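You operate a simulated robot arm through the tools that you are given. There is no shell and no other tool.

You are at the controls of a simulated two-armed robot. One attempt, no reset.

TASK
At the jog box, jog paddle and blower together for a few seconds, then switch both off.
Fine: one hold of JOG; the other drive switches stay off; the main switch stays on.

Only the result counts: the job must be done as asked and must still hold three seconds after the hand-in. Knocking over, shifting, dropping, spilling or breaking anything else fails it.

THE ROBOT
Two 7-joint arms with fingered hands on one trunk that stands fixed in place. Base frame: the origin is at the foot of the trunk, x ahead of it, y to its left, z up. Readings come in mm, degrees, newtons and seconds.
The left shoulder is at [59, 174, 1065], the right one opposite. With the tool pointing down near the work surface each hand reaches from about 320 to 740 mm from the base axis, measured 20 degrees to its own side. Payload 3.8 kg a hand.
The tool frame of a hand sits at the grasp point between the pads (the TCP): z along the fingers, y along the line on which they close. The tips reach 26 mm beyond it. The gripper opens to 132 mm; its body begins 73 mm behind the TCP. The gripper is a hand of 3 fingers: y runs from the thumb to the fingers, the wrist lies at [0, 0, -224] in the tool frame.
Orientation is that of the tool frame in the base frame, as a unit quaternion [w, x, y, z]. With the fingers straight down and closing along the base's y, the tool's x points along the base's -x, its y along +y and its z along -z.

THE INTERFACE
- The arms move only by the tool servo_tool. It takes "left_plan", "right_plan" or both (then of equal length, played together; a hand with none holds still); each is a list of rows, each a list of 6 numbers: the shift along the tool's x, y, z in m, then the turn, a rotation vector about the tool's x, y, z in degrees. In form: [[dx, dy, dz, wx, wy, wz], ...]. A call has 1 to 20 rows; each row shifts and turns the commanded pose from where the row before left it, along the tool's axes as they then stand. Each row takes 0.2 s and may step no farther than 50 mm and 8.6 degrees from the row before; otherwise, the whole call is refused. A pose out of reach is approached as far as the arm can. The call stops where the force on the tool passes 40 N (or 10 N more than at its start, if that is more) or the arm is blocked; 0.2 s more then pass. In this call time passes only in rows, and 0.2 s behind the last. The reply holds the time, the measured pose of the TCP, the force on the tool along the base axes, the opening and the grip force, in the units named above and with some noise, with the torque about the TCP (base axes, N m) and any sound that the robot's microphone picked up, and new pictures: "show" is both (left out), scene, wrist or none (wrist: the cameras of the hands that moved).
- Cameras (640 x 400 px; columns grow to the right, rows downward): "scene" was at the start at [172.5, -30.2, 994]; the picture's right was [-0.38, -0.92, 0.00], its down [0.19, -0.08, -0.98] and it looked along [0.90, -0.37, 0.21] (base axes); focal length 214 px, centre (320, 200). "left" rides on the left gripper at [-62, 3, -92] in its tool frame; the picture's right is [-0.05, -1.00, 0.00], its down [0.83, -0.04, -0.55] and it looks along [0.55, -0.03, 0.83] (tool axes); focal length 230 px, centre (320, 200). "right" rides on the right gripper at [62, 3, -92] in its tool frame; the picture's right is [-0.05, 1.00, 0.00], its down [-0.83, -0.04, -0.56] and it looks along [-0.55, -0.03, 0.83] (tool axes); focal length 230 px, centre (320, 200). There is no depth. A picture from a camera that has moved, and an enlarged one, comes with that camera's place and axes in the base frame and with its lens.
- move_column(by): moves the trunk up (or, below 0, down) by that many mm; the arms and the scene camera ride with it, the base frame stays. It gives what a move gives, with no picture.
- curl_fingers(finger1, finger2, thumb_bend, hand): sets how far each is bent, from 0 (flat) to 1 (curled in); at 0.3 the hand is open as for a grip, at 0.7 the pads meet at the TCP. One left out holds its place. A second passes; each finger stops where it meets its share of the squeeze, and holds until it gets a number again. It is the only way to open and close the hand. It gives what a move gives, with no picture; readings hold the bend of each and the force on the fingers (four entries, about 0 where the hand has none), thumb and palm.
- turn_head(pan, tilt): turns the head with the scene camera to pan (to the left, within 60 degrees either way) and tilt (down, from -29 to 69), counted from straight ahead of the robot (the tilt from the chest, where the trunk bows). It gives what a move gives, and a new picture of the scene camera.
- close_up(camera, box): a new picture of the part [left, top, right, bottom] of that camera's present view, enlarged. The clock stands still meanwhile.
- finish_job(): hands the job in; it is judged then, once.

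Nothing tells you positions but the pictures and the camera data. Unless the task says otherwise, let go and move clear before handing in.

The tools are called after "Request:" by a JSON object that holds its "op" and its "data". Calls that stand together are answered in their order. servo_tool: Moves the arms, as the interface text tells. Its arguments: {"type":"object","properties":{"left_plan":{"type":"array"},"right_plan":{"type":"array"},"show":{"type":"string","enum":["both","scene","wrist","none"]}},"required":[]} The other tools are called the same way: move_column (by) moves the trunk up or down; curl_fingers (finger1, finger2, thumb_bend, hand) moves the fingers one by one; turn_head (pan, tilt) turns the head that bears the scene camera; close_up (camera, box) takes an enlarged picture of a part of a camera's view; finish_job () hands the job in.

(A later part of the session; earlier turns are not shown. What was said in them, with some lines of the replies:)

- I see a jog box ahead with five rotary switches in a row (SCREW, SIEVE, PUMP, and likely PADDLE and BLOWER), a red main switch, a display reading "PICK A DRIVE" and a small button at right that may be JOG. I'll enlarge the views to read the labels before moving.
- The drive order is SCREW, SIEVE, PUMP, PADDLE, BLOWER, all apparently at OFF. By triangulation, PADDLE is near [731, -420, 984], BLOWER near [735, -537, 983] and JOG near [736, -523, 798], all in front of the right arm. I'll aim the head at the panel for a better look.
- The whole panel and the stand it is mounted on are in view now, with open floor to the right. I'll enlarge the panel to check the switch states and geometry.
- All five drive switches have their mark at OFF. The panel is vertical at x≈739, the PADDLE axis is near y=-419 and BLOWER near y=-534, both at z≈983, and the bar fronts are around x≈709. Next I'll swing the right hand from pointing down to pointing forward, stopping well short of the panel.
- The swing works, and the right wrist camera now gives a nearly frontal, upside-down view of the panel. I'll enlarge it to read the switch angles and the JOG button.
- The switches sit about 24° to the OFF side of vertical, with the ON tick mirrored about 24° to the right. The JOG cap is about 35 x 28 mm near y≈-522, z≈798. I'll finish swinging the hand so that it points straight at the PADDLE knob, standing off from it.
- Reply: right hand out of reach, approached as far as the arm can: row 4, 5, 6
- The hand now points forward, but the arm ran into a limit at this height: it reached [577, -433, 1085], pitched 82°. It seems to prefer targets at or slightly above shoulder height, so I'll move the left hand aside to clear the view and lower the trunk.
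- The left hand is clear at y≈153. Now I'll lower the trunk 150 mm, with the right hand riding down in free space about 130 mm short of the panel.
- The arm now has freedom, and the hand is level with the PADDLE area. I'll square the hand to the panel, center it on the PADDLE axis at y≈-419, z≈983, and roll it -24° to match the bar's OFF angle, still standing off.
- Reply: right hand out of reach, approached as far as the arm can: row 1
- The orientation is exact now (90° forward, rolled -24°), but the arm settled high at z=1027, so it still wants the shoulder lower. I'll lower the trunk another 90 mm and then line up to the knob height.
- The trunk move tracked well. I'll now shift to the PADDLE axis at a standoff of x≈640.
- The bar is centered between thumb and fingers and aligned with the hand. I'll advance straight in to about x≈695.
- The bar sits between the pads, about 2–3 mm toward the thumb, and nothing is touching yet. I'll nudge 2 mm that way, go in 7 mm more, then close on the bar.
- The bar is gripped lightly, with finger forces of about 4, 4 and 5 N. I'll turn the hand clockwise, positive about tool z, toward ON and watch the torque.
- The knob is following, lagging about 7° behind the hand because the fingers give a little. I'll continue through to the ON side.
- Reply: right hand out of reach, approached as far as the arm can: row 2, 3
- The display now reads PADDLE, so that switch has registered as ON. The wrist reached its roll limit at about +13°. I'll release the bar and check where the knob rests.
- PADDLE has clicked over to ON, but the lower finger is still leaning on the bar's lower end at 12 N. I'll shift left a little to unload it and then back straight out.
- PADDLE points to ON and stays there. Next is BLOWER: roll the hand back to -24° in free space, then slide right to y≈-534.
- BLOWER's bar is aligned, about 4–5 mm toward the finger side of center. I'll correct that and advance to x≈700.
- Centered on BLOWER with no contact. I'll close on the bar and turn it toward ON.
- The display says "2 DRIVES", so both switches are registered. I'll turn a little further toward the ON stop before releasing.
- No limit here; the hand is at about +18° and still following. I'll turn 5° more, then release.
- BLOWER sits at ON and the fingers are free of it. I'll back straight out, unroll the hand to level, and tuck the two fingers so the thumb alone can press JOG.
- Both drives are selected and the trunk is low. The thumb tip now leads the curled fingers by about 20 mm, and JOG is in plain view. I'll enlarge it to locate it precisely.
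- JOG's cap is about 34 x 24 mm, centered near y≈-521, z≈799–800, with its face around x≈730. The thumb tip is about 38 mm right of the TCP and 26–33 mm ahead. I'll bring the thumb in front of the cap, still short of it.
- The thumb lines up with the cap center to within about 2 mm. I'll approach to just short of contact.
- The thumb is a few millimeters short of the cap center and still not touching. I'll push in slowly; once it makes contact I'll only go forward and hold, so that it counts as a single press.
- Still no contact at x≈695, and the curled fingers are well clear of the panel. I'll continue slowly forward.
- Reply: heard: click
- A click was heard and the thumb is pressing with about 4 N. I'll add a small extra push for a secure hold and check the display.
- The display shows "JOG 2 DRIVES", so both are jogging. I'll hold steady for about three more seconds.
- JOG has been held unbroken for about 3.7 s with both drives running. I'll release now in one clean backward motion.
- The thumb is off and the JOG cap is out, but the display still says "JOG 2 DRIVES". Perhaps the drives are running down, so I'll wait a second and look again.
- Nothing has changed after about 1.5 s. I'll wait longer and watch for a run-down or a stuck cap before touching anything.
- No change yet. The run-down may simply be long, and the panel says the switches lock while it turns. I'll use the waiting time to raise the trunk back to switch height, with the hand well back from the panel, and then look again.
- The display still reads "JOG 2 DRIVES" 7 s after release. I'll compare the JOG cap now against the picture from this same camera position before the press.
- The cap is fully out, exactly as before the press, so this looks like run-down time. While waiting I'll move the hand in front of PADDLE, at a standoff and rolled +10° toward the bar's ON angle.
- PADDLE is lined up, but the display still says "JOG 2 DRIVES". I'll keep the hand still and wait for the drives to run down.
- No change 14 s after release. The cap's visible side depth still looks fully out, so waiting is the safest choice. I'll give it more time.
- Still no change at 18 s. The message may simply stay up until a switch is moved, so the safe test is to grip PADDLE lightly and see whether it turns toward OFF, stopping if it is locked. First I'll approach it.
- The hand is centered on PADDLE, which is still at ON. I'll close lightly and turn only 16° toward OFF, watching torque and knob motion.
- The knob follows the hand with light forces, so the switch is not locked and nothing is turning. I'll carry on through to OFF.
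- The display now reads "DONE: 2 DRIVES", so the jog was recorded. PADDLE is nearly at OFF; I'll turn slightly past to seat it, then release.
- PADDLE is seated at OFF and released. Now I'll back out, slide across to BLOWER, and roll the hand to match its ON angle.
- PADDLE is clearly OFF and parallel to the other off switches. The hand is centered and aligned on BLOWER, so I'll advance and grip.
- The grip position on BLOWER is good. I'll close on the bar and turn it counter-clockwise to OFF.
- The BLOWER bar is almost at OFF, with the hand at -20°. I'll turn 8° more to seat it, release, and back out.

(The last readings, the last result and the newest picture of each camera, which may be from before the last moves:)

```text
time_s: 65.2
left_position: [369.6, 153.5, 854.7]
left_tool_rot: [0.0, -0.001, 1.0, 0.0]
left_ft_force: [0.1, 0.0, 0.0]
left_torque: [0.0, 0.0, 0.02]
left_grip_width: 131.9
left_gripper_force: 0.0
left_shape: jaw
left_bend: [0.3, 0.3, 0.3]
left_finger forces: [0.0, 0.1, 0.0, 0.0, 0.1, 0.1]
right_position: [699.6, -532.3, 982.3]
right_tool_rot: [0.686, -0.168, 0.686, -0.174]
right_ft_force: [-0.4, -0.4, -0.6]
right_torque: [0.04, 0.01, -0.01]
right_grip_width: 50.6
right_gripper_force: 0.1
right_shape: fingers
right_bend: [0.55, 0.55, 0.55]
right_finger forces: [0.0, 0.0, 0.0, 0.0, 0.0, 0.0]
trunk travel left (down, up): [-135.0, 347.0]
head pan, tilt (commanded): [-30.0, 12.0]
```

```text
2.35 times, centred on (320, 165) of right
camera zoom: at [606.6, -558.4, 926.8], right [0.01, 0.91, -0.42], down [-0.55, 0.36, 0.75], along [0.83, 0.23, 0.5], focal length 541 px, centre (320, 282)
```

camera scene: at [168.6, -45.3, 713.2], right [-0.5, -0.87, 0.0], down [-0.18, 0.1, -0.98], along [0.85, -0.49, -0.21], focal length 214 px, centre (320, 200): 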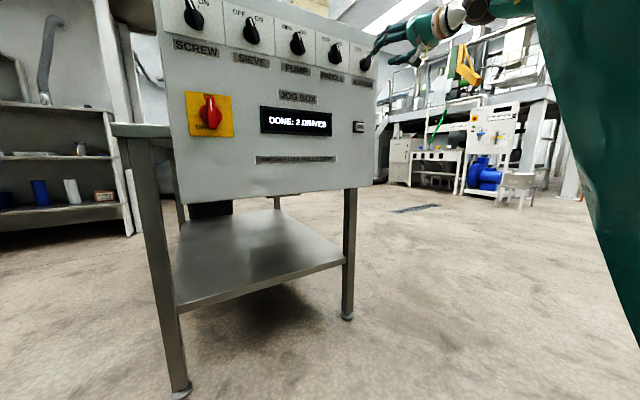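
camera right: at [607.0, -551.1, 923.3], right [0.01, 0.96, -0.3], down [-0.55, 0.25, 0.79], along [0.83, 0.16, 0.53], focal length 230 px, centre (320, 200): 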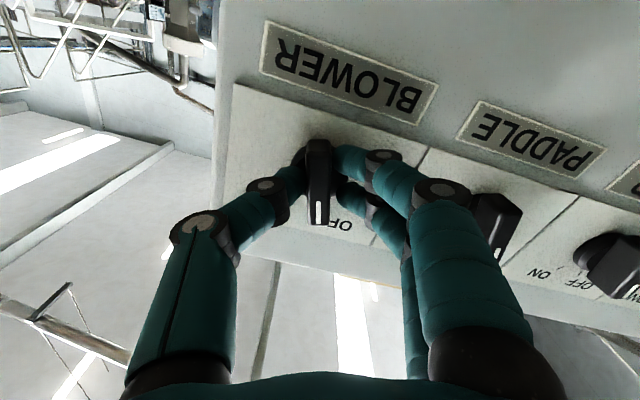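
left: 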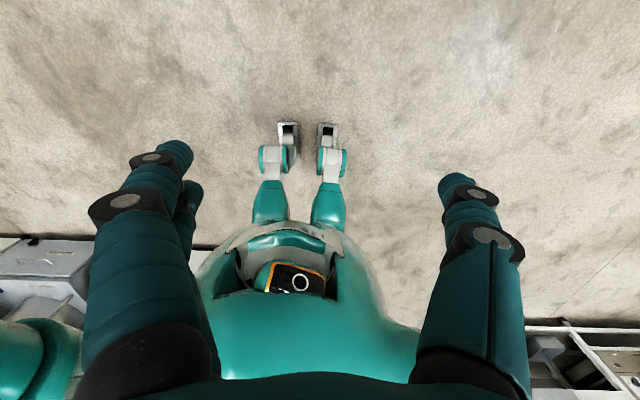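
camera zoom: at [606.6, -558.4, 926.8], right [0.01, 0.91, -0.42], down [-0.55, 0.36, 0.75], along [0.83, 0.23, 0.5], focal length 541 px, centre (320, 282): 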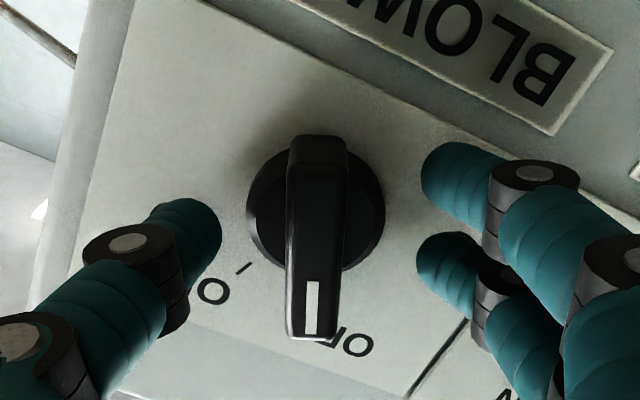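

BLOWER sits at OFF and the fingers are free. I'll back the hand straight out, well clear of the panel, and check everything.

Request:
{"op": "servo_tool", "data": {"right_plan": [[0, 0, -0.033, 0, 0, 0], [0, 0, -0.033, 0, 0, 0], [0, 0, -0.033, 0, 0, 0], [0, 0, 0, 0, 0, 7], [0, 0, 0, 0, 0, 7], [0, 0, 0, 0, 0, 7], [0, 0, 0, 0, 0, 6], [-0.03, -0.02, 0, 0, 0, 0], [-0.03, -0.02, 0, 0, 0, 0]], "show": "both"}}

Request:
{"op": "close_up", "data": {"camera": "scene", "box": [170, 0, 390, 140]}}

Request:
{"op": "close_up", "data": {"camera": "scene", "box": [310, 30, 390, 80]}}

```text
time_s: 67.2
left_position: [368.5, 153.2, 856.2]
left_tool_rot: [0.0, 0.0, 1.0, 0.0]
left_ft_force: [0.2, 0.0, 0.5]
left_torque: [-0.01, -0.01, -0.01]
left_grip_width: 131.9
left_gripper_force: 0.2
left_shape: jaw
left_bend: [0.3, 0.3, 0.3]
left_finger forces: [0.1, 0.0, 0.0, 0.0, 0.1, 0.0]
right_position: [600.7, -572.3, 1043.9]
right_tool_rot: [0.707, -0.003, 0.707, -0.009]
right_ft_force: [-0.5, 0.2, 0.1]
right_torque: [0.01, 0.02, -0.02]
right_grip_width: 50.4
right_gripper_force: 0.1
right_shape: fingers
right_bend: [0.55, 0.55, 0.55]
right_finger forces: [0.1, 0.0, 0.0, 0.1, 0.0, 0.1]
trunk travel left (down, up): [-135.0, 347.0]
head pan, tilt (commanded): [-30.0, 12.0]
camera scene: at [168.5, -45.2, 713.2], right [-0.5, -0.87, 0.0], down [-0.18, 0.1, -0.98], along [0.85, -0.49, -0.21], focal length 214 px, centre (320, 200)
camera right: at [508.5, -570.3, 982.4], right [0.01, 1.0, 0.03], down [-0.56, -0.02, 0.83], along [0.83, -0.03, 0.56], focal length 230 px, centre (320, 200)
```

scene: 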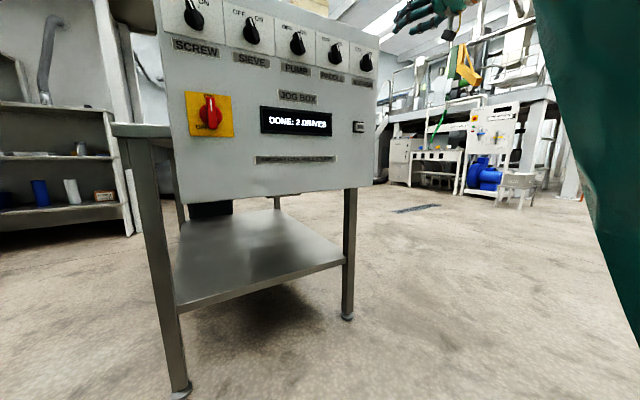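
right: 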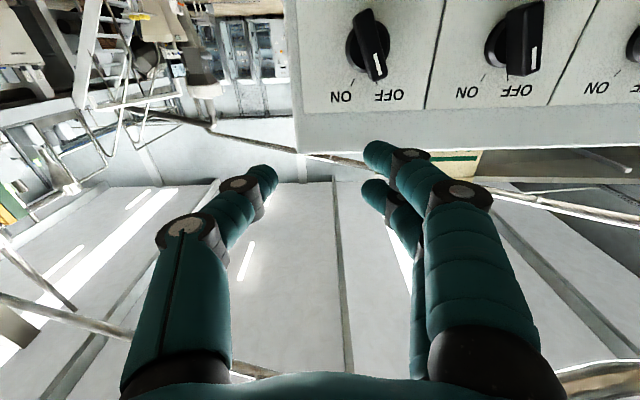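

```text
2.86 times, centred on (280, 70) of scene
camera zoom: at [168.5, -45.2, 713.2], right [-0.5, -0.87, 0.0], down [-0.18, 0.1, -0.98], along [0.85, -0.49, -0.21], focal length 613 px, centre (434, 571)
```

zoom: 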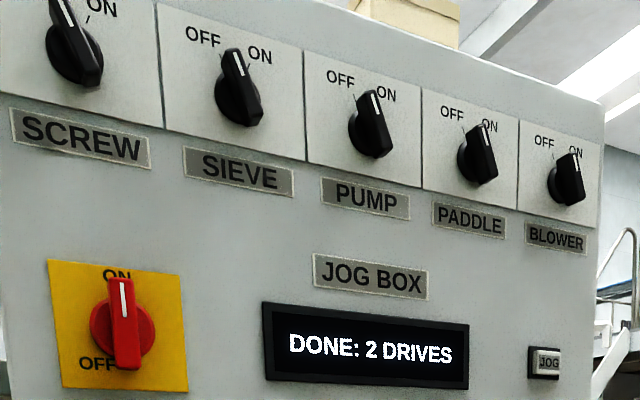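

```text
8.00 times, centred on (350, 55) of scene
camera zoom: at [168.5, -45.2, 713.2], right [-0.5, -0.87, 0.0], down [-0.18, 0.1, -0.98], along [0.85, -0.49, -0.21], focal length 1716 px, centre (80, 1360)
```

zoom: 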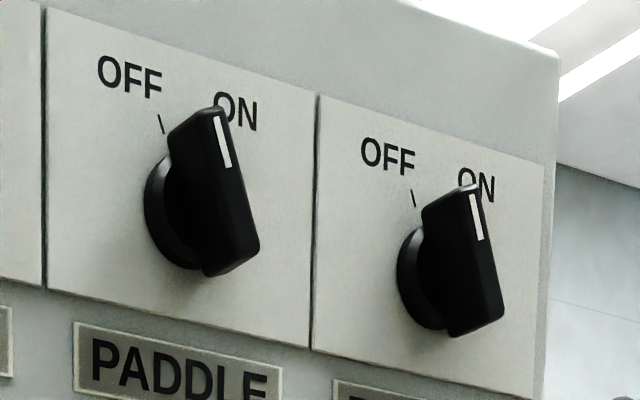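

Both PADDLE and BLOWER point to OFF like the other drives, the main switch is still ON, JOG is out, and the display reads "DONE: 2 DRIVES". The hands are clear of the panel, so I'm handing the job in.

Request:
{"op": "finish_job", "data": {}}

```text
The job is handed in.
```

PADDLE and BLOWER were jogged together with one unbroken hold of JOG, about 3.8 s. Both are now switched off, and I've handed the job in.

- **Panel at hand-in:** the display read "DONE: 2 DRIVES". SCREW, SIEVE and PUMP stayed off throughout, and the main switch stayed on.
- **Delay after release:** the display kept showing "JOG 2 DRIVES" for about 20 s after I let go of JOG, with the cap fully out. It changed to "DONE" only once I turned PADDLE off. PADDLE turned freely, so I took it that nothing was still running.
- **Rest of the scene:** the arms touched only the two switches and JOG, and both hands are clear of the panel.
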